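You operate a simulated robot arm through the tools that you are given. There is no shell and no other tool.

Carry out the task below with a simulated robot arm. There is one attempt and no reset: what you move stays moved.

## Task
Wind the hose back onto the green reel.
Fine: first shut the hose lever and press the beige button till 0 psi shows; free the latch to wind, and lock it again.

It is judged by the outcome, as a careful person would: the job done as asked, and still so three seconds after it is handed in. It fails if anything else is knocked over, pushed out of place, dropped, spilled or broken.

## Robot
A 6-joint arm with a two-finger parallel gripper, fixed in place. Base frame: the origin is on the floor under the middle of its stand, x ahead of it, y to its left, z up; the work surface is at about z = 800. Readings come in mm, degrees, newtons and seconds.
With the tool pointing down near the work surface it reaches from about 260 to 680 mm from the base axis. Its first joint turns from -66.0 to 66.0 degrees. Payload 2.9 kg.
The tool frame sits at the grasp point between the pads (the TCP): z along the fingers, y along the line on which they close. The tips reach 30 mm beyond it. The gripper opens to 110 mm. The fingers are 20 mm wide and 10 mm thick; the gripper's body (48 by 112 mm) begins 55 mm behind the TCP.
Orientation is that of the tool frame in the base frame, as [roll, pitch, yaw] about the fixed x, y, z axes, in that order (R = Rz(yaw) Ry(pitch) Rx(roll)). With the fingers straight down and closing along the base's y, the tool's x points along the base's -x, its y along +y and its z along -z.

## Interface
- The arm moves only by the tool play_rows. Its argument "plan" is a list of rows, each a list of 7 numbers: the shift along the tool's x, y, z in mm, then the turn, a rotation vector about the tool's x, y, z in degrees, then the opening, from 0 (shut) to 1 (fully open). In form: [[dx, dy, dz, ax, ay, az, jaw], ...]. A call has 1 to 20 rows; each row shifts and turns the commanded pose from where the row before left it, along the tool's axes as they then stand. Each row takes 0.2 s and may step no farther than 50 mm and 8.6 degrees from the row before; otherwise, or with a gripper value out of range, the whole call is refused. A pose out of reach is approached as far as the arm can. The call stops where the force on the tool passes 50 N (or 10 N more than at its start, if that is more) or the arm is blocked; 0.2 s more then pass. The fingers move at their own pace (about 108 mm/s each) and stop on an object; they squeeze with about 31 N. The grip force told is the motor's: it shows also when the fingers shut on nothing. Time passes only in rows, and 0.2 s behind the last, so rows that do not move let the fingers close. It gives the time, the measured TCP pose, the force on the tool (base axes), the opening and the grip force at its end, in the units of the frame above (readings bear some noise), with the torque about the TCP (base axes, N m) and any sound that the robot's microphone picked up, and new pictures: "pictures" is both (left out), scene, wrist or none.
- Cameras (640 x 400 px; columns grow to the right, rows downward): "scene" is fixed at [91.8, 423.6, 1400.4]; the picture's right is [-0.67, -0.74, 0.00], its down [-0.33, 0.30, -0.90] and it looks along [0.67, -0.60, -0.44] (base axes); focal length 343 px, centre (320, 200). "wrist" rides on the gripper at [72, 17, -103] in the tool frame; the picture's right is [-0.23, 0.97, 0.00], its down [-0.76, -0.18, -0.62] and it looks along [-0.61, -0.14, 0.78] (tool axes); focal length 222 px, centre (320, 200). There is no depth. A picture from a camera that has moved, and an enlarged one, comes with that camera's place and axes in the base frame and with its lens. The place of the scene camera against the robot may be out by one fixed shift of up to 18 mm in any direction.
- enlarge(camera, box): a new picture of the part [left, top, right, bottom] of that camera's present view, enlarged. No time passes.
- job_done(): hands the job in; it is judged then, once.

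Places have to be worked out from the pictures, the camera data and where the tool is seen. Open the gripper and draw the arm clear of the work before you hand the job in, unless the task says otherwise.

The tools are called after "Call:" as name(argument=value, ...) on one line, values as JSON. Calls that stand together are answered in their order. play_rows: Moves the arm, as the interface text tells. Its arguments: {"type":"object","properties":{"plan":{"type":"array","items":{"type":"array","items":{"type":"number"}}},"pictures":{"type":"string","enum":["both","scene","wrist","none"]}},"required":["plan"]} The other tools are called the same way: enlarge (camera, box) takes an enlarged picture of a part of a camera's view; job_done () hands the job in.

At the start:

```text
t: 0.0
ee_pos: [387.1, -31.0, 1269.8]
ee_rot: [180.0, 0.1, 179.9]
force: [0.0, 0.9, -0.1]
ft_torque: [-0.01, -0.02, 0.01]
width: 110.0
gripper_force: 0.0
```

scene: 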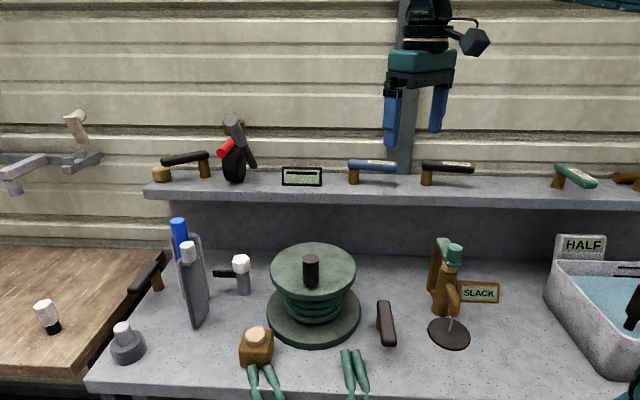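
wrist: 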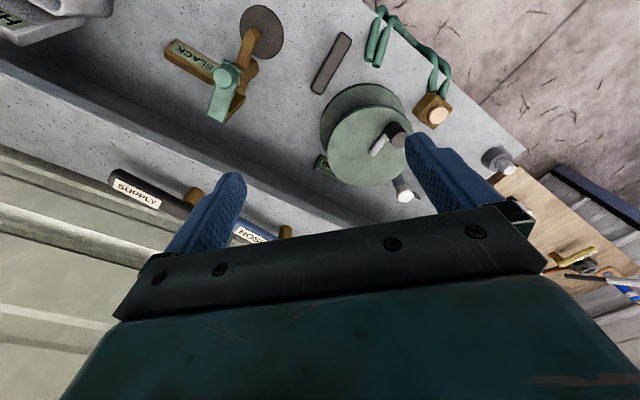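

I'll begin by looking closely at the scene to identify the hose lever, the beige button, the gauge, the latch and the reel.

Call:
enlarge(camera="scene", box=[80, 220, 400, 400])

Call:
enlarge(camera="scene", box=[330, 140, 640, 400])

Call:
enlarge(camera="scene", box=[130, 100, 450, 220])

Call:
enlarge(camera="wrist", box=[90, 0, 560, 250])

```text
2.00 times, centred on (240, 310) of scene
camera zoom: at [91.8, 423.6, 1400.4], right [-0.67, -0.74, 0.0], down [-0.33, 0.3, -0.9], along [0.67, -0.6, -0.44], focal length 686 px, centre (480, -20)
```

zoom: 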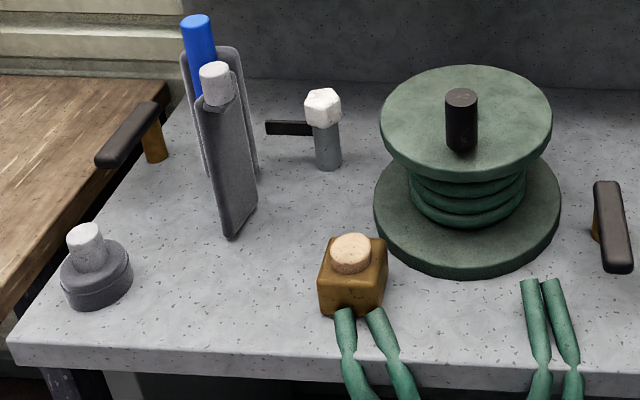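

```text
1.54 times, centred on (485, 270) of scene
camera zoom: at [91.8, 423.6, 1400.4], right [-0.67, -0.74, 0.0], down [-0.33, 0.3, -0.9], along [0.67, -0.6, -0.44], focal length 528 px, centre (66, 92)
```

zoom: 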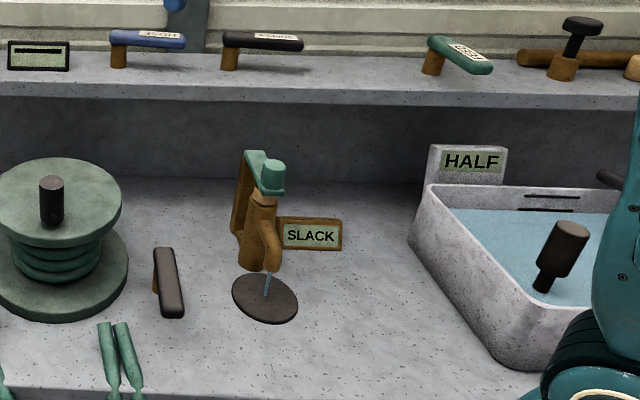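

```text
2.00 times, centred on (290, 160) of scene
camera zoom: at [91.8, 423.6, 1400.4], right [-0.67, -0.74, 0.0], down [-0.33, 0.3, -0.9], along [0.67, -0.6, -0.44], focal length 686 px, centre (380, 280)
```

zoom: 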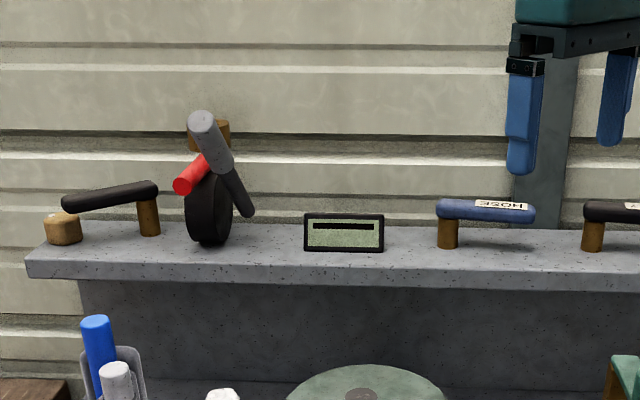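

```text
1.36 times, centred on (325, 125) of wrist
camera zoom: at [314.4, -14.3, 1372.5], right [0.23, 0.97, 0.0], down [0.76, -0.18, 0.62], along [0.61, -0.14, -0.78], focal length 302 px, centre (313, 302)
```

zoom: 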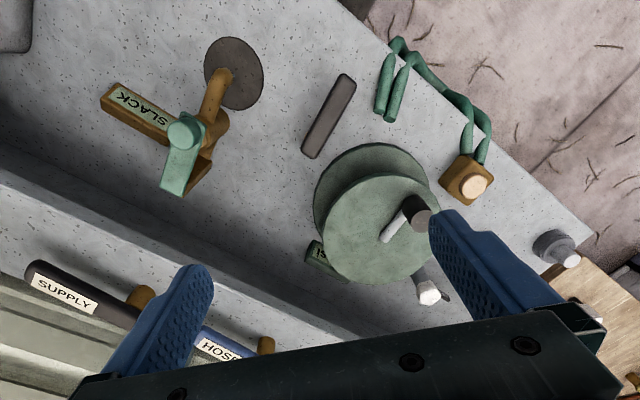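

I see several labelled levers, displays and knobs. I'll zoom further in on the labels and the small display near the reel.

Call:
enlarge(camera="wrist", box=[290, 60, 450, 220])

Call:
enlarge(camera="wrist", box=[90, 150, 310, 270])

Call:
enlarge(camera="scene", box=[530, 150, 640, 220])

Call:
enlarge(camera="scene", box=[330, 145, 490, 195])

Call:
enlarge(camera="scene", box=[270, 155, 330, 195])

Call:
enlarge(camera="scene", box=[200, 310, 400, 400])

Call:
enlarge(camera="scene", box=[140, 105, 280, 195])

```text
2.50 times, centred on (370, 140) of wrist
camera zoom: at [314.4, -14.3, 1372.5], right [0.23, 0.97, 0.0], down [0.76, -0.18, 0.62], along [0.61, -0.14, -0.78], focal length 555 px, centre (195, 350)
```

zoom: 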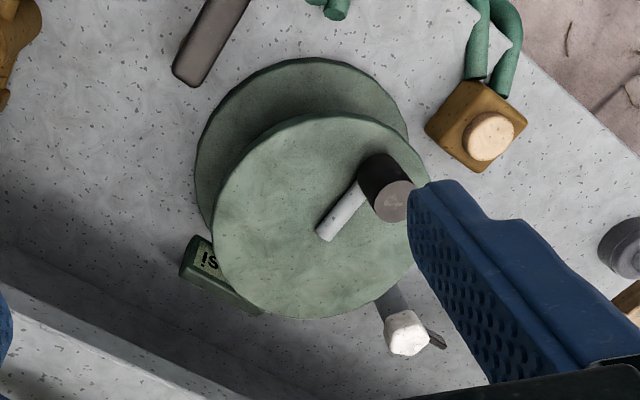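

```text
2.91 times, centred on (200, 210) of wrist
camera zoom: at [314.4, -14.3, 1372.5], right [0.23, 0.97, 0.0], down [0.76, -0.18, 0.62], along [0.61, -0.14, -0.78], focal length 646 px, centre (669, 171)
```

zoom: 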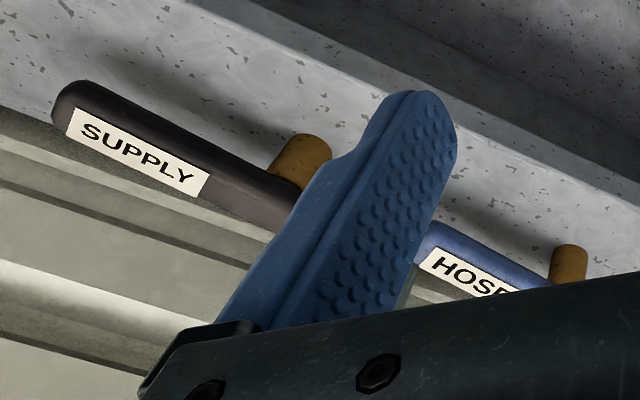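

```text
5.71 times, centred on (585, 185) of scene
camera zoom: at [91.8, 423.6, 1400.4], right [-0.67, -0.74, 0.0], down [-0.33, 0.3, -0.9], along [0.67, -0.6, -0.44], focal length 1959 px, centre (-1194, 286)
```

zoom: 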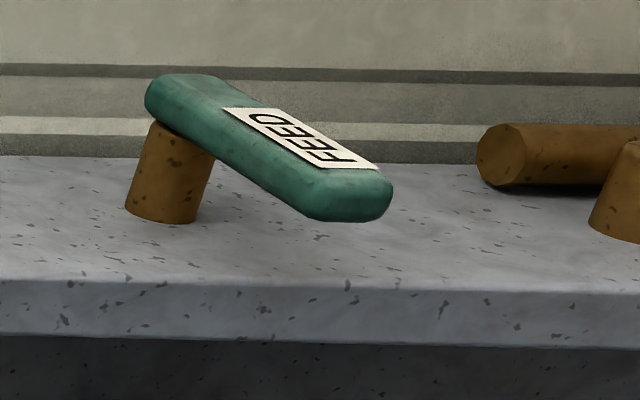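

```text
4.00 times, centred on (410, 170) of scene
camera zoom: at [91.8, 423.6, 1400.4], right [-0.67, -0.74, 0.0], down [-0.33, 0.3, -0.9], along [0.67, -0.6, -0.44], focal length 1372 px, centre (-40, 320)
```

zoom: 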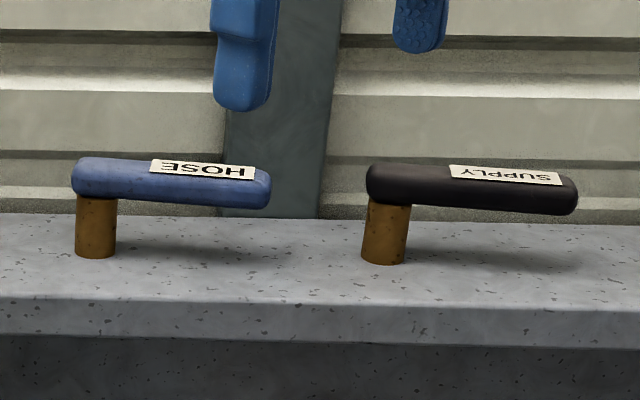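

```text
10.00 times, centred on (300, 175) of scene
camera zoom: at [91.8, 423.6, 1400.4], right [-0.67, -0.74, 0.0], down [-0.33, 0.3, -0.9], along [0.67, -0.6, -0.44], focal length 3429 px, centre (520, 450)
```

zoom: 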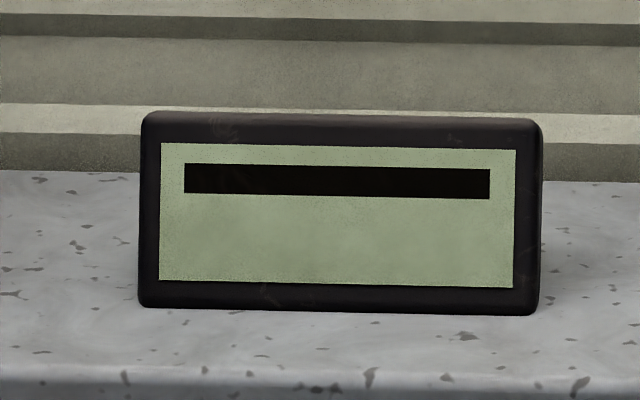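

```text
3.20 times, centred on (300, 355) of scene
camera zoom: at [91.8, 423.6, 1400.4], right [-0.67, -0.74, 0.0], down [-0.33, 0.3, -0.9], along [0.67, -0.6, -0.44], focal length 1097 px, centre (384, -296)
```

zoom: 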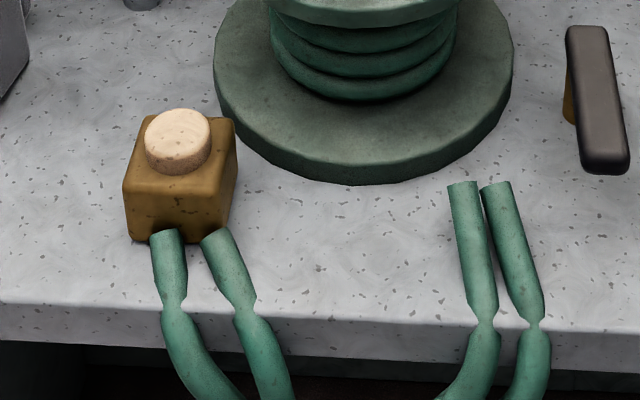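

```text
4.44 times, centred on (210, 150) of scene
camera zoom: at [91.8, 423.6, 1400.4], right [-0.67, -0.74, 0.0], down [-0.33, 0.3, -0.9], along [0.67, -0.6, -0.44], focal length 1524 px, centre (809, 422)
```

zoom: 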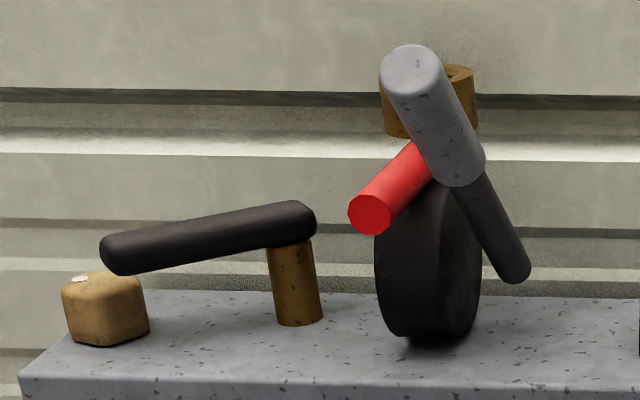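

The bench stands at about 45° to the base frame. The HOSE lever (blue) is on the shelf with its post near (617,-155), the reel is near (545,35), and a "…SI" display is hidden behind the reel. I'll turn the tool 45° about the vertical so the wrist camera faces the shelf squarely, then take another picture.

Call:
play_rows(plan=[[0, 0, 0, 0, 0, 7.5, 1], [0, 0, 0, 0, 0, 7.5, 1], [0, 0, 0, 0, 0, 7.5, 1], [0, 0, 0, 0, 0, 7.5, 1], [0, 0, 0, 0, 0, 7.5, 1], [0, 0, 0, 0, 0, 7.5, 1]], pictures="both")

```text
t: 1.4
ee_pos: [386.4, -30.5, 1270.0]
ee_rot: [180.0, 0.0, 134.9]
force: [-0.5, -0.2, 1.2]
ft_torque: [-0.04, 0.0, 0.01]
width: 109.9
gripper_force: 0.0
camera wrist: at [348.6, 32.2, 1372.6], right [0.85, 0.53, 0.0], down [0.41, -0.67, 0.62], along [0.33, -0.53, -0.78], focal length 222 px, centre (320, 200)
```

scene: 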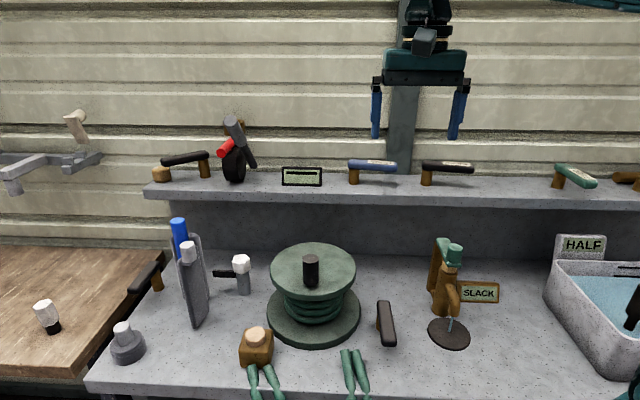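
wrist: 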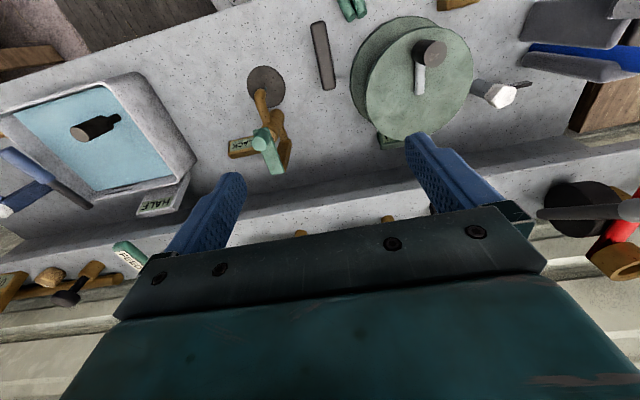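

The wrist camera now faces the shelf. I'll zoom in on the reel, the knob beside it and the other parts.

Call:
enlarge(camera="wrist", box=[340, 0, 560, 160])

Call:
enlarge(camera="wrist", box=[0, 200, 200, 320])

Call:
enlarge(camera="scene", box=[200, 235, 280, 305])

Call:
enlarge(camera="scene", box=[420, 220, 520, 360])

```text
2.50 times, centred on (450, 80) of wrist
camera zoom: at [348.6, 32.2, 1372.6], right [0.85, 0.53, 0.0], down [0.41, -0.67, 0.62], along [0.33, -0.53, -0.78], focal length 555 px, centre (-5, 500)
```

zoom: 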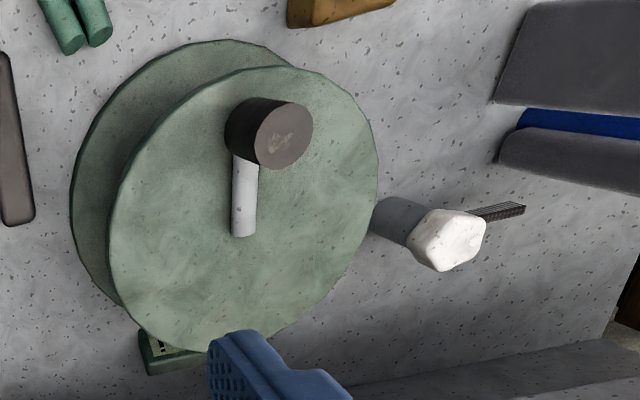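

```text
3.20 times, centred on (100, 260) of wrist
camera zoom: at [348.6, 32.2, 1372.6], right [0.85, 0.53, 0.0], down [0.41, -0.67, 0.62], along [0.33, -0.53, -0.78], focal length 711 px, centre (1024, 8)
```

zoom: 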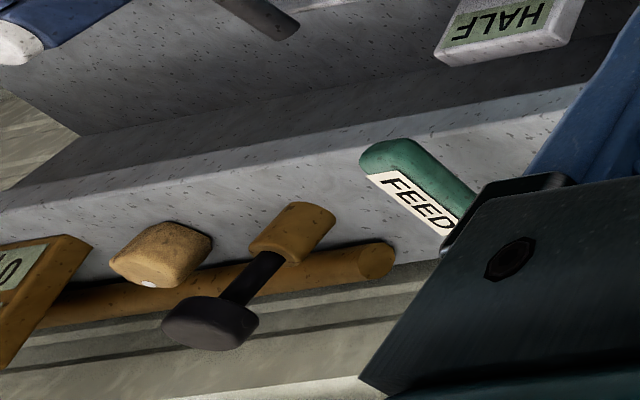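

```text
5.71 times, centred on (240, 270) of scene
camera zoom: at [91.8, 423.6, 1400.4], right [-0.67, -0.74, 0.0], down [-0.33, 0.3, -0.9], along [0.67, -0.6, -0.44], focal length 1959 px, centre (777, -200)
```

zoom: 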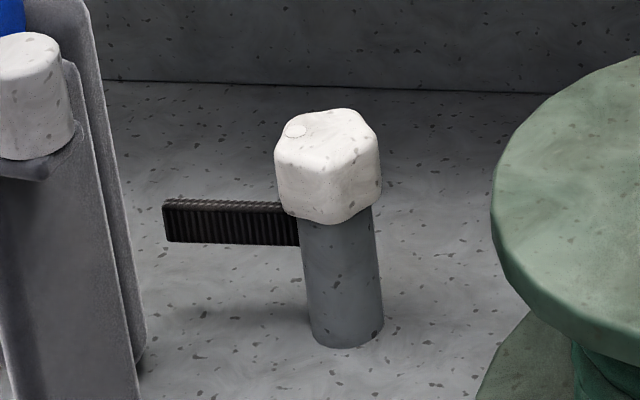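

```text
2.86 times, centred on (470, 290) of scene
camera zoom: at [91.8, 423.6, 1400.4], right [-0.67, -0.74, 0.0], down [-0.33, 0.3, -0.9], along [0.67, -0.6, -0.44], focal length 980 px, centre (-109, -57)
```

zoom: 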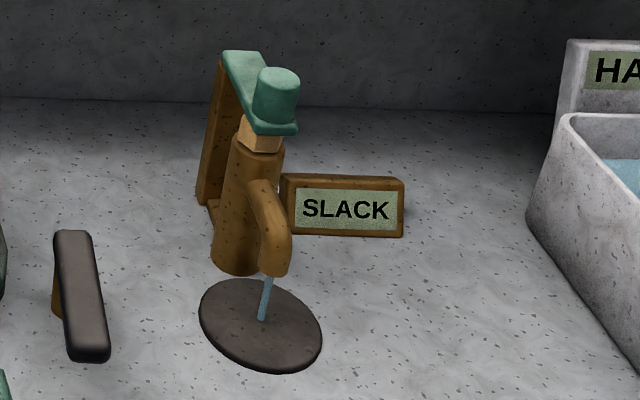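

The white-capped post is near (715,125), at the edge of reach. A brown lever is close to the reel near (402,-39). I need clearer views of these and of the hidden display, so I'll move lower on the right-hand side and turn the camera toward the reel.

Call:
play_rows(plan=[[-20, -15, 30, 0, 0, 0, 1], [-20, -15, 30, 0, 0, 0, 1], [-20, -15, 30, 0, 0, 0, 1], [-20, -15, 30, 0, 0, 0, 1], [0, 0, 0, 0, 0, -8, 1], [0, 0, 0, 0, 0, -8, 1], [0, 0, 0, 0, 0, -8, 1], [0, 0, 0, 0, 0, -8, 1], [0, 0, 0, 0, 0, -8, 1], [0, 0, 0, 0, 0, -8, 1], [0, 0, 0, 0, 0, -8, 1], [0, 0, 0, 0, 0, -8, 1]], pictures="both")

```text
t: 4.0
ee_pos: [401.0, -130.7, 1150.2]
ee_rot: [180.0, 0.0, -160.9]
force: [0.7, 0.0, 0.3]
ft_torque: [0.01, 0.01, -0.03]
width: 109.9
gripper_force: 0.0
camera wrist: at [327.1, -138.4, 1252.9], right [-0.1, 0.99, 0.0], down [0.78, 0.08, 0.62], along [0.62, 0.07, -0.78], focal length 222 px, centre (320, 200)
```

scene: 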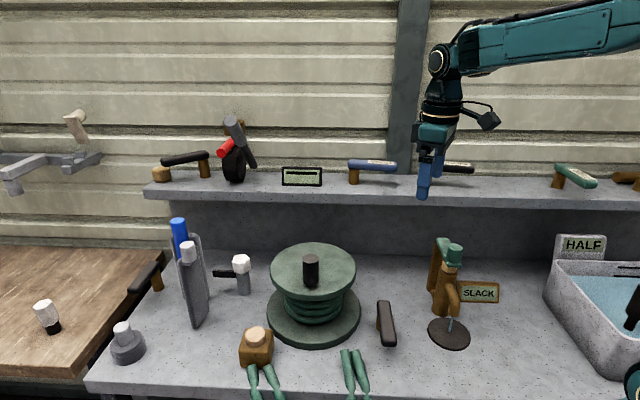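
wrist: 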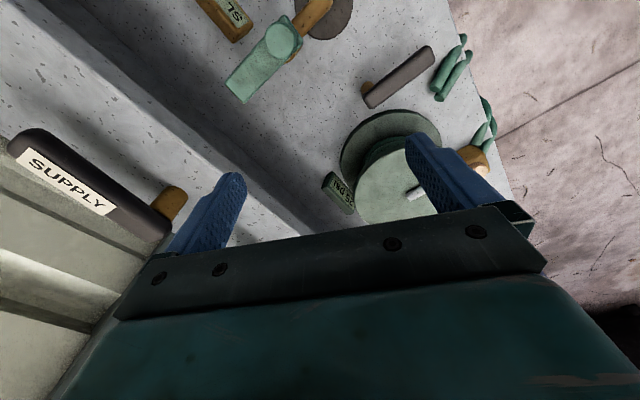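

Call:
enlarge(camera="wrist", box=[300, 140, 420, 220])

Call:
enlarge(camera="wrist", box=[320, 20, 500, 140])

```text
5.00 times, centred on (360, 180) of wrist
camera zoom: at [327.1, -138.4, 1252.9], right [-0.1, 0.99, 0.0], down [0.78, 0.08, 0.62], along [0.62, 0.07, -0.78], focal length 1111 px, centre (120, 300)
```

zoom: 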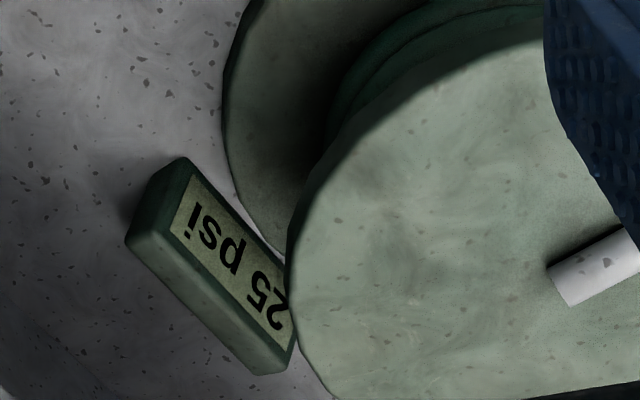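

```text
3.33 times, centred on (410, 80) of wrist
camera zoom: at [327.1, -138.4, 1252.9], right [-0.1, 0.99, 0.0], down [0.78, 0.08, 0.62], along [0.62, 0.07, -0.78], focal length 740 px, centre (20, 600)
```

zoom: 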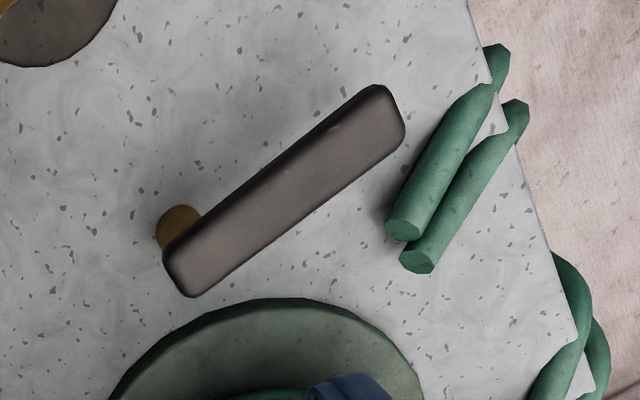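

The display behind the reel reads 25 psi from this viewpoint. The brown lever's post is on its wall-side end, near (408,-42). Next I'll look at the white-capped post and the reel from the robot side, tilting the tool forward by about 24°.

Call:
play_rows(plan=[[-30, 32, 4, 0, 0, 0, 1], [-30, 32, 4, 0, 0, 0, 1], [-30, 32, 4, 0, 0, 0, 1], [-30, 32, 4, 0, 0, 0, 1], [-30, 32, 4, 0, 0, 0, 1], [0, 0, 0, 0, -8, 0, 1], [0, 0, 0, 0, -8, 0, 1], [0, 0, 0, 0, -8, 0, 1]], pictures="both")

```text
t: 5.8
ee_pos: [490.8, 71.0, 1128.5]
ee_rot: [-180.0, 24.2, -161.1]
force: [0.2, -0.9, -0.2]
ft_torque: [0.0, 0.01, 0.01]
width: 110.0
gripper_force: 0.2
camera wrist: at [382.6, 50.2, 1193.1], right [-0.12, 0.99, 0.09], down [0.47, -0.03, 0.88], along [0.87, 0.15, -0.47], focal length 222 px, centre (320, 200)
```

scene: 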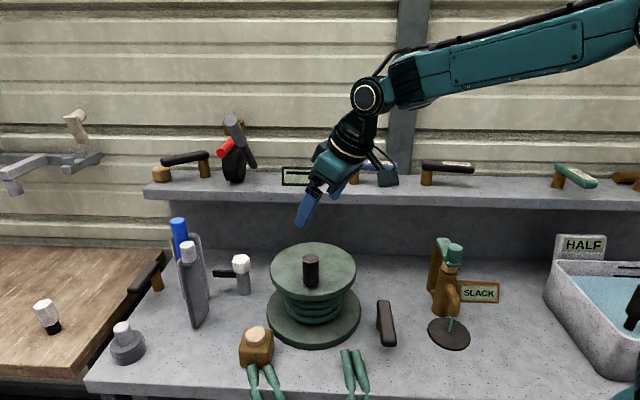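
wrist: 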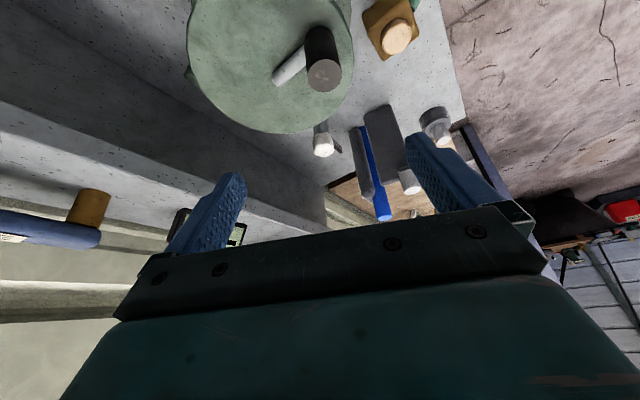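

Call:
enlarge(camera="wrist", box=[290, 90, 370, 170])

Call:
enlarge(camera="wrist", box=[180, 0, 370, 140])

Call:
enlarge(camera="wrist", box=[350, 0, 480, 220])

Call:
enlarge(camera="wrist", box=[0, 170, 260, 300])

```text
5.00 times, centred on (330, 130) of wrist
camera zoom: at [382.6, 50.2, 1193.1], right [-0.12, 0.99, 0.09], down [0.47, -0.03, 0.88], along [0.87, 0.15, -0.47], focal length 1111 px, centre (270, 550)
```

zoom: 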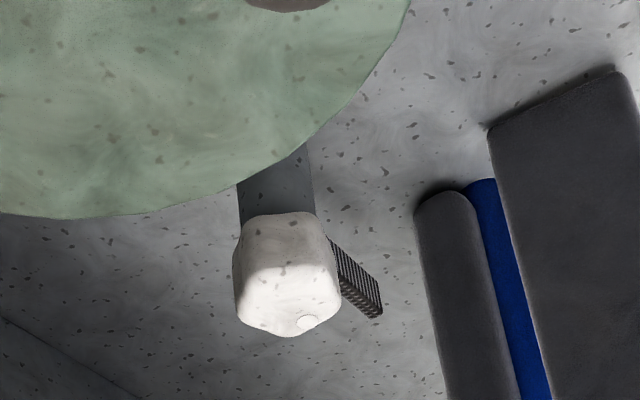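

```text
2.86 times, centred on (275, 70) of wrist
camera zoom: at [382.6, 50.2, 1193.1], right [-0.12, 0.99, 0.09], down [0.47, -0.03, 0.88], along [0.87, 0.15, -0.47], focal length 635 px, centre (449, 571)
```

zoom: 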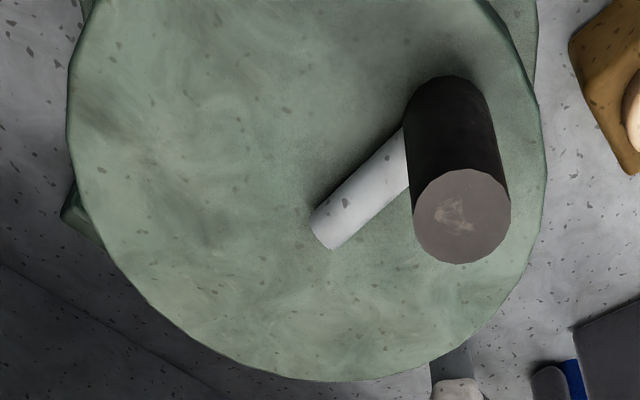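

```text
1.82 times, centred on (415, 110) of wrist
camera zoom: at [382.6, 50.2, 1193.1], right [-0.12, 0.99, 0.09], down [0.47, -0.03, 0.88], along [0.87, 0.15, -0.47], focal length 404 px, centre (147, 364)
```

zoom: 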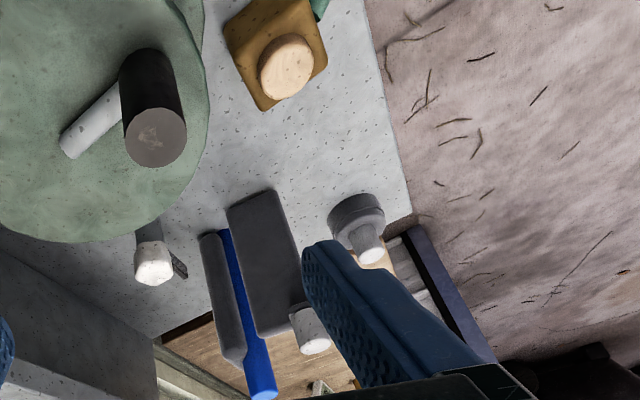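

```text
2.46 times, centred on (130, 235) of wrist
camera zoom: at [382.6, 50.2, 1193.1], right [-0.12, 0.99, 0.09], down [0.47, -0.03, 0.88], along [0.87, 0.15, -0.47], focal length 547 px, centre (788, 114)
```

zoom: 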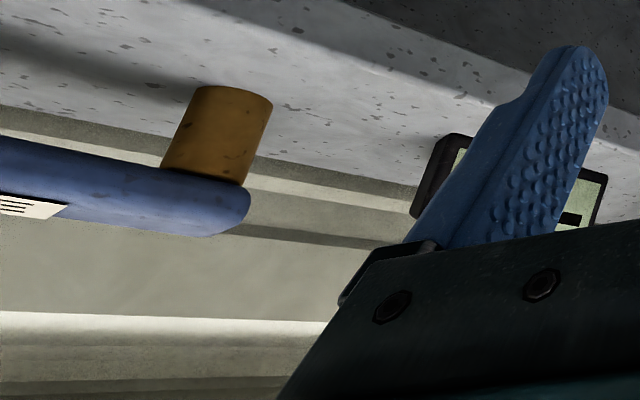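

From here the white-capped part is about 760 mm out, so it's probably not something I need to touch. Before touching the HOSE lever I need an accurate position for it. I'll level the tool, rise, face the shelf and view it from above.

Call:
play_rows(plan=[[0, 0, 0, 0, 8, 0, 1], [0, 0, 0, 0, 8, 0, 1], [0, 0, 0, 0, 8, 0, 1], [0, 0, -40, 0, 0, 8, 1], [0, 0, -40, 0, 0, 8, 1], [0, 0, -40, 0, 0, 8, 1], [0, 0, 0, 0, 0, 8, 1], [0, 0, 0, 0, 0, 8, 1], [0, 0, 0, 0, 0, 8, 1], [0, 0, 0, 0, 0, 8, 1], [0, 0, 0, 0, 0, 8, 1], [-40, -24, 0, 0, 0, 0, 1], [-40, -24, 0, 0, 0, 0, 1], [-40, -24, 0, 0, 0, 0, 1], [-40, -24, 0, 0, 0, 0, 1], [-40, -24, 0, 0, 0, 0, 1], [-40, -24, 0, 0, 0, 0, 1]], pictures="both")

```text
t: 9.4
ee_pos: [539.4, -182.1, 1235.1]
ee_rot: [179.9, 0.0, 135.1]
force: [1.0, -0.2, 0.1]
ft_torque: [0.0, -0.01, 0.01]
width: 109.9
gripper_force: 0.1
out of reach, approached as far as the arm can: row 16, 17
camera wrist: at [499.2, -119.8, 1338.0], right [0.85, 0.53, 0.0], down [0.41, -0.66, 0.62], along [0.33, -0.53, -0.78], focal length 222 px, centre (320, 200)
```

scene: 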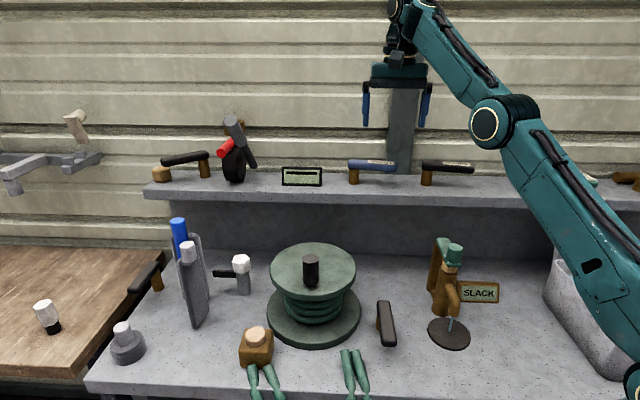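
wrist: 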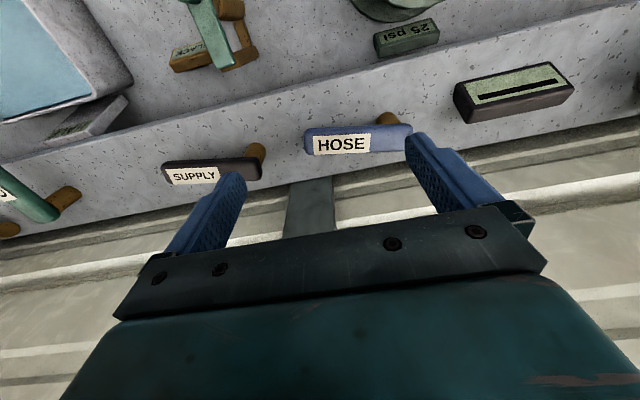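

The HOSE lever is in clear view now, label up. I'll zoom in to measure the post and handle ends.

Call:
enlarge(camera="wrist", box=[280, 90, 440, 190])

Call:
enlarge(camera="wrist", box=[150, 120, 310, 220])

Call:
enlarge(camera="wrist", box=[360, 10, 460, 70])

Call:
enlarge(camera="wrist", box=[0, 160, 100, 240])

```text
4.00 times, centred on (360, 140) of wrist
camera zoom: at [499.2, -119.8, 1338.0], right [0.85, 0.53, 0.0], down [0.41, -0.66, 0.62], along [0.33, -0.53, -0.78], focal length 888 px, centre (160, 440)
```

zoom: 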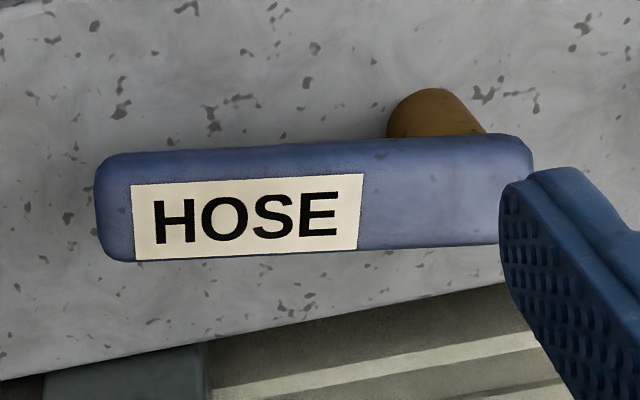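

```text
4.00 times, centred on (230, 170) of wrist
camera zoom: at [499.2, -119.8, 1338.0], right [0.85, 0.53, 0.0], down [0.41, -0.66, 0.62], along [0.33, -0.53, -0.78], focal length 888 px, centre (680, 320)
```

zoom: 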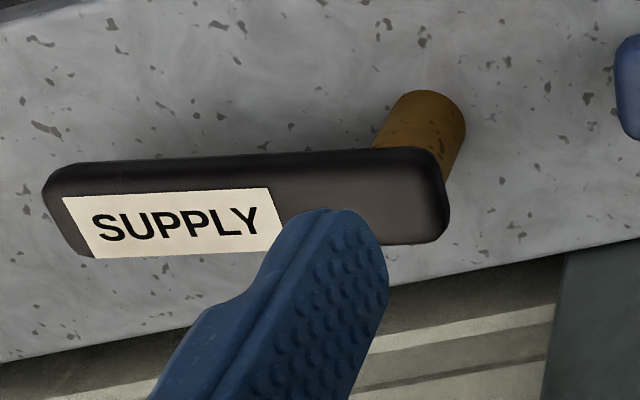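

```text
6.40 times, centred on (410, 40) of wrist
camera zoom: at [499.2, -119.8, 1338.0], right [0.85, 0.53, 0.0], down [0.41, -0.66, 0.62], along [0.33, -0.53, -0.78], focal length 1422 px, centre (-256, 1224)
```

zoom: 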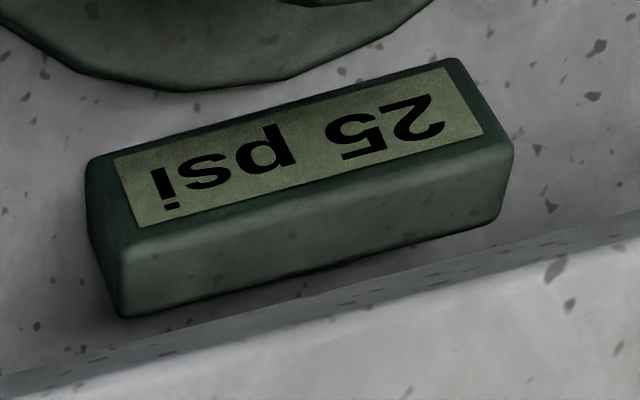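

```text
5.00 times, centred on (50, 200) of wrist
camera zoom: at [499.2, -119.8, 1338.0], right [0.85, 0.53, 0.0], down [0.41, -0.66, 0.62], along [0.33, -0.53, -0.78], focal length 1111 px, centre (1670, 200)
```

zoom: 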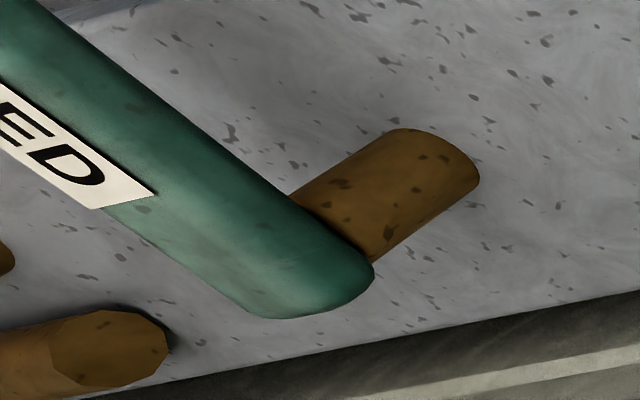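

From this view the HOSE post is at about (620,-152) and the handle runs about 100 mm toward (539,-214), top z≈1115. SUPPLY sits at the same angle, while FEED is swung out to the front. I'll lower a little, turn the tool so the fingers can straddle the HOSE handle, and half-close the gripper.

Call:
play_rows(plan=[[0, 0, 45, 0, 0, 0, 0.5], [0, 0, 0, 0, 0, -8.1, 0.5], [0, 0, 0, 0, 0, -8.1, 0.5], [0, 0, 0, 0, 0, -8.1, 0.5], [0, 0, 0, 0, 0, -8.1, 0.5], [0, 0, 0, 0, 0, -8.1, 0.5], [0, 0, 0, 0, 0, -8.1, 0.5], [0, 0, 0, 0, 0, -8.1, 0.5], [0, 0, 0, 0, 0, -8.1, 0.5], [0, 0, 0, 0, 0, -8.1, 0.5], [0, 0, 0, 0, 0, -8.1, 0.5]], pictures="both")

```text
t: 11.8
ee_pos: [537.1, -183.4, 1192.7]
ee_rot: [179.9, 0.1, -143.8]
force: [-0.5, 0.1, -0.1]
ft_torque: [-0.02, -0.01, -0.01]
width: 55.0
gripper_force: 0.0
camera wrist: at [468.4, -212.8, 1294.5], right [-0.39, 0.92, 0.0], down [0.72, 0.31, 0.62], along [0.57, 0.24, -0.78], focal length 222 px, centre (320, 200)
```

scene: 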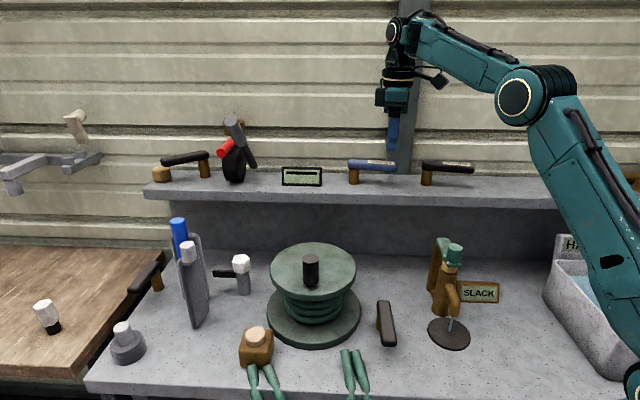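
wrist: 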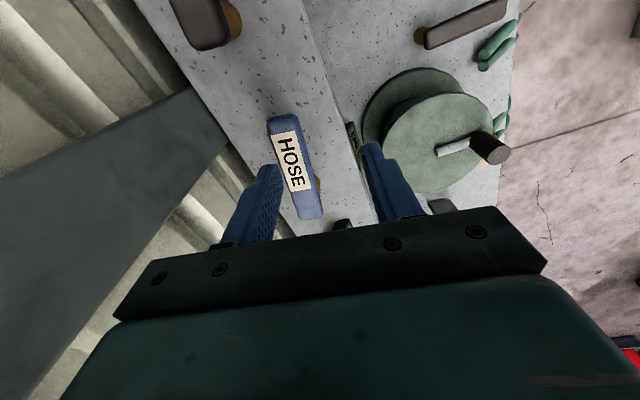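

The handle lies between the fingers in view, a bit nearer the left one. I'll zoom to refine its position before descending.

Call:
enlarge(camera="wrist", box=[220, 100, 420, 225])

Call:
enlarge(camera="scene", box=[330, 70, 490, 190])

```text
3.20 times, centred on (320, 162) of wrist
camera zoom: at [468.4, -212.8, 1294.5], right [-0.39, 0.92, 0.0], down [0.72, 0.31, 0.62], along [0.57, 0.24, -0.78], focal length 711 px, centre (320, 320)
```

zoom: 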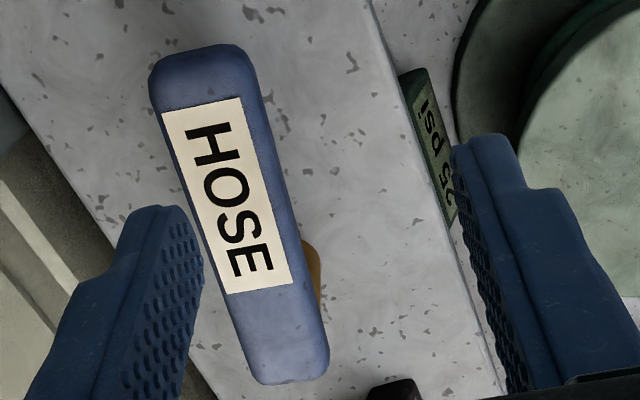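

```text
3.33 times, centred on (410, 130) of scene
camera zoom: at [91.7, 423.6, 1400.4], right [-0.67, -0.74, 0.0], down [-0.33, 0.3, -0.9], along [0.67, -0.6, -0.44], focal length 1143 px, centre (20, 433)
```

zoom: 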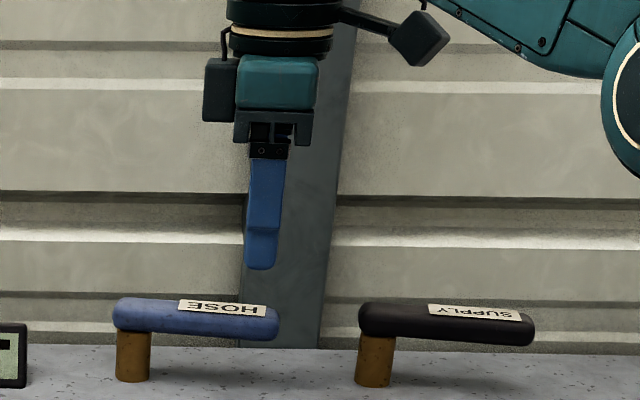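

The handle centreline passes through about (557,-199), so I'll shift about 24 mm sideways and lower the fingers on either side of it.

Call:
play_rows(plan=[[-3, -12, 10, 0, 0, 0, 0.5], [-4, -12, 10, 0, 0, 0, 0.5], [0, 0, 20, 0, 0, 0, 0.5]], pictures="wrist")

```text
t: 12.6
ee_pos: [554.4, -199.8, 1150.2]
ee_rot: [179.9, 0.0, -144.0]
force: [-0.4, -0.7, -0.2]
ft_torque: [-0.03, 0.02, 0.02]
width: 55.0
gripper_force: 0.2
camera wrist: at [485.7, -228.2, 1252.8], right [-0.39, 0.92, 0.0], down [0.72, 0.3, 0.62], along [0.57, 0.24, -0.78], focal length 222 px, centre (320, 200)
```

wrist: 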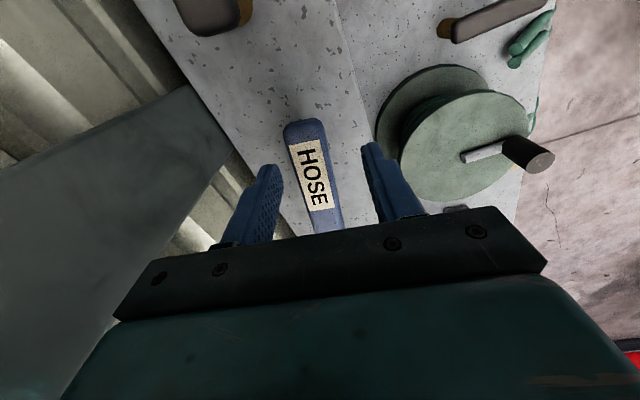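

The handle is centred between the fingers. I'll lower another 37 mm so they straddle it.

Call:
play_rows(plan=[[0, 0, 12, 0, 0, 0, 0.5], [0, 0, 13, 0, 0, 0, 0.5], [0, 0, 12, 0, 0, 0, 0.5]], pictures="both")

```text
t: 13.4
ee_pos: [555.3, -198.2, 1113.0]
ee_rot: [180.0, 0.1, -144.0]
force: [0.3, 0.0, -0.6]
ft_torque: [-0.01, -0.02, 0.01]
width: 54.9
gripper_force: 0.0
camera wrist: at [487.6, -227.5, 1217.1], right [-0.39, 0.92, 0.0], down [0.72, 0.3, 0.62], along [0.57, 0.24, -0.78], focal length 222 px, centre (320, 200)
```

scene: 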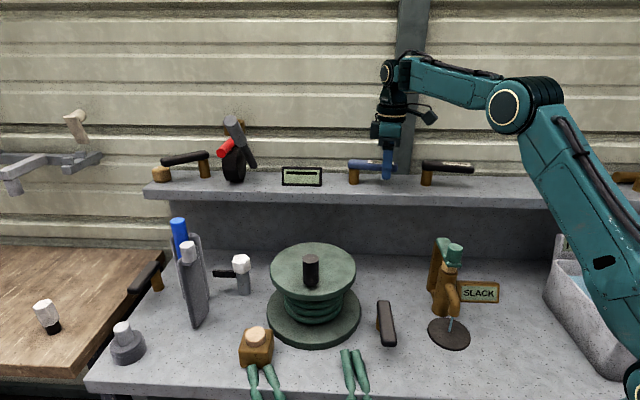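
wrist: 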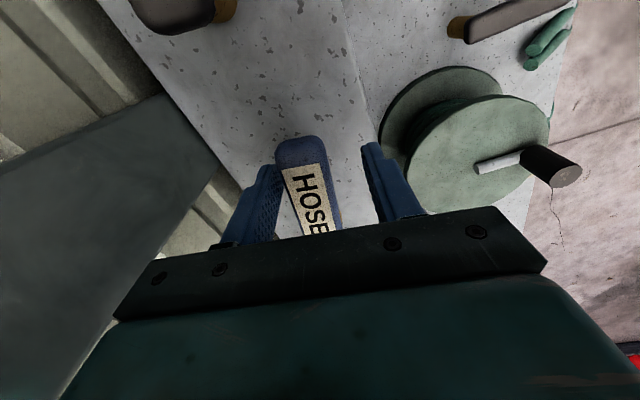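

The fingers straddle the HOSE handle. I'll take up the gap and swing the handle about its post toward the front, a little at a time, watching the force.

Call:
play_rows(plan=[[0, 7, 0, 0, 0, 0, 0.5], [0, 6, 0, 0, 0, 0, 0.5], [-2.8, 10.4, 0, 0, 0, 8, 0.5], [-2.8, 10.4, 0, 0, 0, 8, 0.5]], pictures="both")

```text
t: 14.4
ee_pos: [543.2, -166.0, 1116.0]
ee_rot: [180.0, 0.0, -160.1]
force: [0.5, -0.7, 0.3]
ft_torque: [-0.01, 0.03, -0.01]
width: 55.2
gripper_force: 0.8
camera wrist: at [469.1, -175.9, 1218.1], right [-0.12, 0.99, 0.0], down [0.78, 0.09, 0.62], along [0.62, 0.07, -0.78], focal length 222 px, centre (320, 200)
```

scene: 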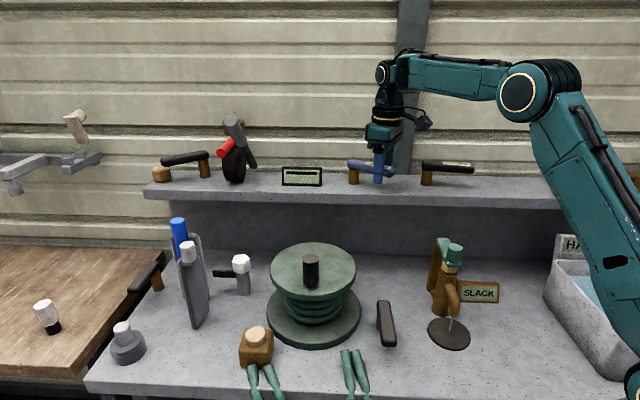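
wrist: 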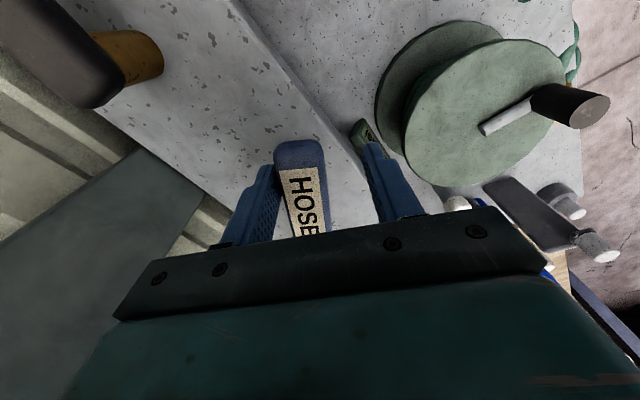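

The lever is turning freely with the finger. I'll keep going along the arc.

Call:
play_rows(plan=[[-2.8, 10.4, 0, 0, 0, 8, 0.5], [-2.8, 10.4, 0, 0, 0, 8, 0.5], [-2.8, 10.4, 0, 0, 0, 8, 0.5], [-2.8, 10.4, 0, 0, 0, 8, 0.5]], pictures="both")

```text
t: 15.4
ee_pos: [547.3, -126.2, 1114.7]
ee_rot: [180.0, 0.0, 167.9]
force: [-0.5, -1.7, -0.4]
ft_torque: [-0.03, 0.0, -0.05]
width: 55.7
gripper_force: 0.5
camera wrist: at [480.2, -94.2, 1217.8], right [0.43, 0.9, 0.0], down [0.71, -0.33, 0.62], along [0.56, -0.27, -0.78], focal length 222 px, centre (320, 200)
```

scene: 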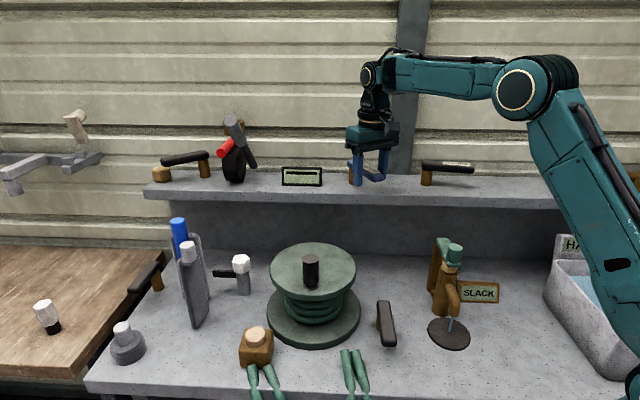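
wrist: 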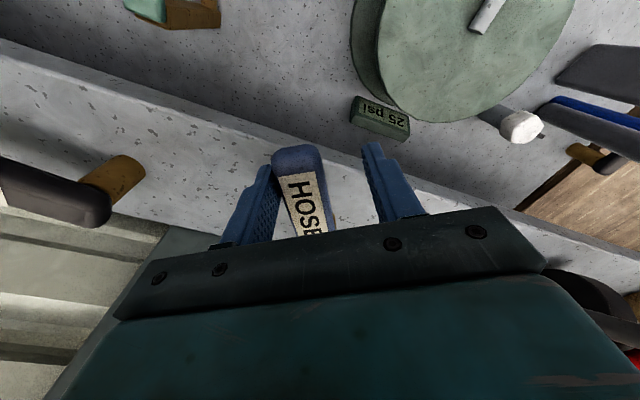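

Still moving freely (handle now at about 165–170°). I'll continue until it reaches its stop.

Call:
play_rows(plan=[[-2.8, 10.4, 0, 0, 0, 8, 0.5], [-2.8, 10.4, 0, 0, 0, 8, 0.5], [-2.8, 10.4, 0, 0, 0, 8, 0.5], [-1.5, 5.2, 0, 0, 0, 4, 0.5]], pictures="both")

```text
t: 16.4
ee_pos: [569.7, -93.6, 1115.0]
ee_rot: [-180.0, 0.0, 140.0]
force: [0.3, -0.1, -0.4]
ft_torque: [0.0, -0.02, 0.0]
width: 55.8
gripper_force: 0.3
camera wrist: at [525.5, -35.2, 1217.4], right [0.8, 0.6, 0.0], down [0.47, -0.63, 0.62], along [0.37, -0.5, -0.78], focal length 222 px, centre (320, 200)
```

scene: 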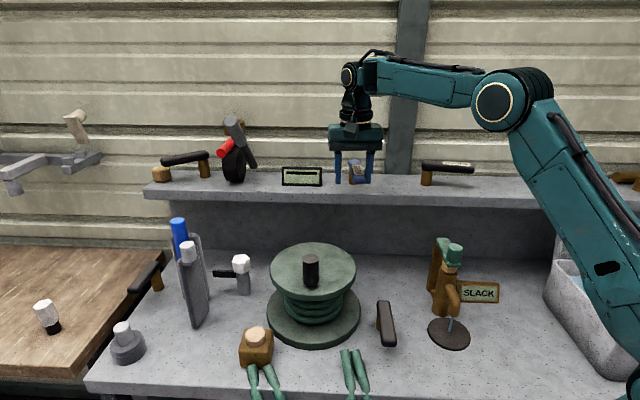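
wrist: 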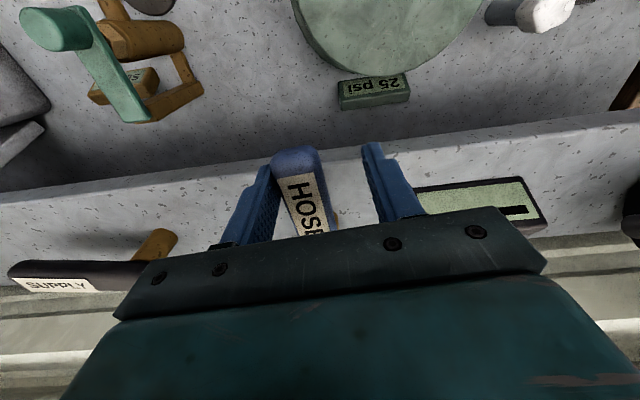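

No stop yet with the handle nearly square to the shelf. I'll advance in smaller steps and watch for the end stop.

Call:
play_rows(plan=[[-1.5, 5.2, 0, 0, 0, 4, 0.5], [-1.5, 5.2, 0, 0, 0, 4, 0.5]], pictures="both")

Call:
enlarge(camera="wrist", box=[220, 60, 440, 240])

```text
t: 17.0
ee_pos: [577.8, -89.8, 1115.5]
ee_rot: [-180.0, 0.0, 131.9]
force: [-5.3, -6.4, 2.9]
ft_torque: [-0.08, 0.27, 0.11]
width: 59.4
gripper_force: 4.4
camera wrist: at [542.5, -26.2, 1217.6], right [0.88, 0.48, 0.0], down [0.38, -0.69, 0.62], along [0.3, -0.55, -0.78], focal length 222 px, centre (320, 200)
```

scene: 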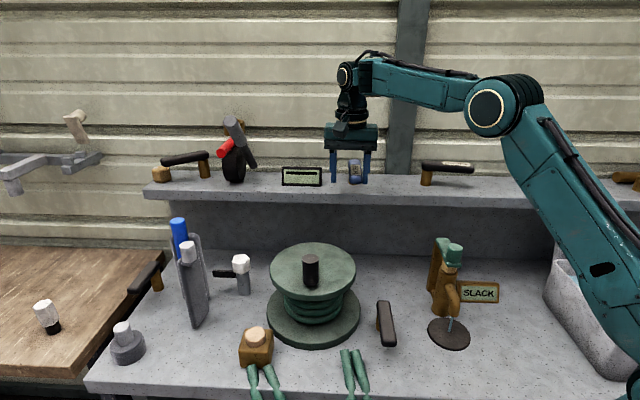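
wrist: 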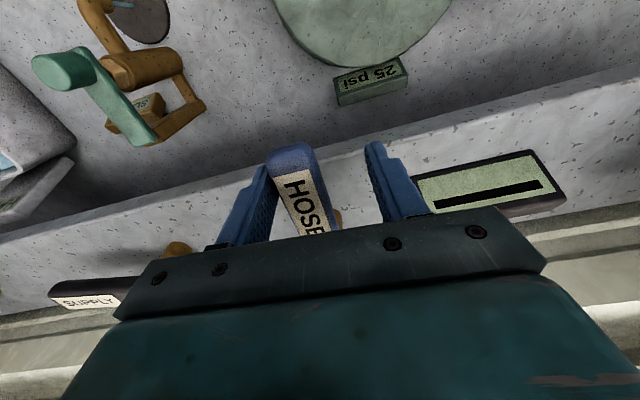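

```text
2.22 times, centred on (330, 150) of wrist
camera zoom: at [542.5, -26.2, 1217.6], right [0.88, 0.48, 0.0], down [0.38, -0.69, 0.62], along [0.3, -0.55, -0.78], focal length 494 px, centre (298, 311)
```

zoom: 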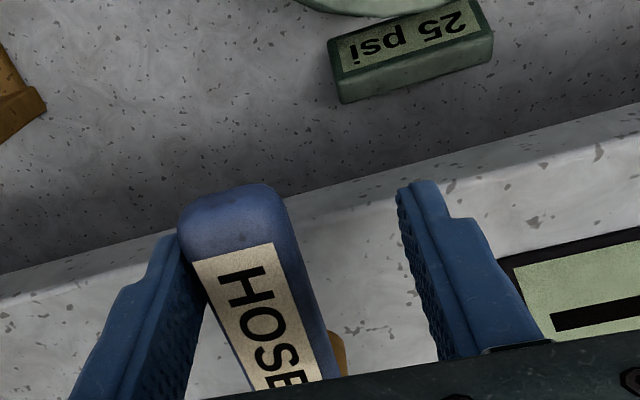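

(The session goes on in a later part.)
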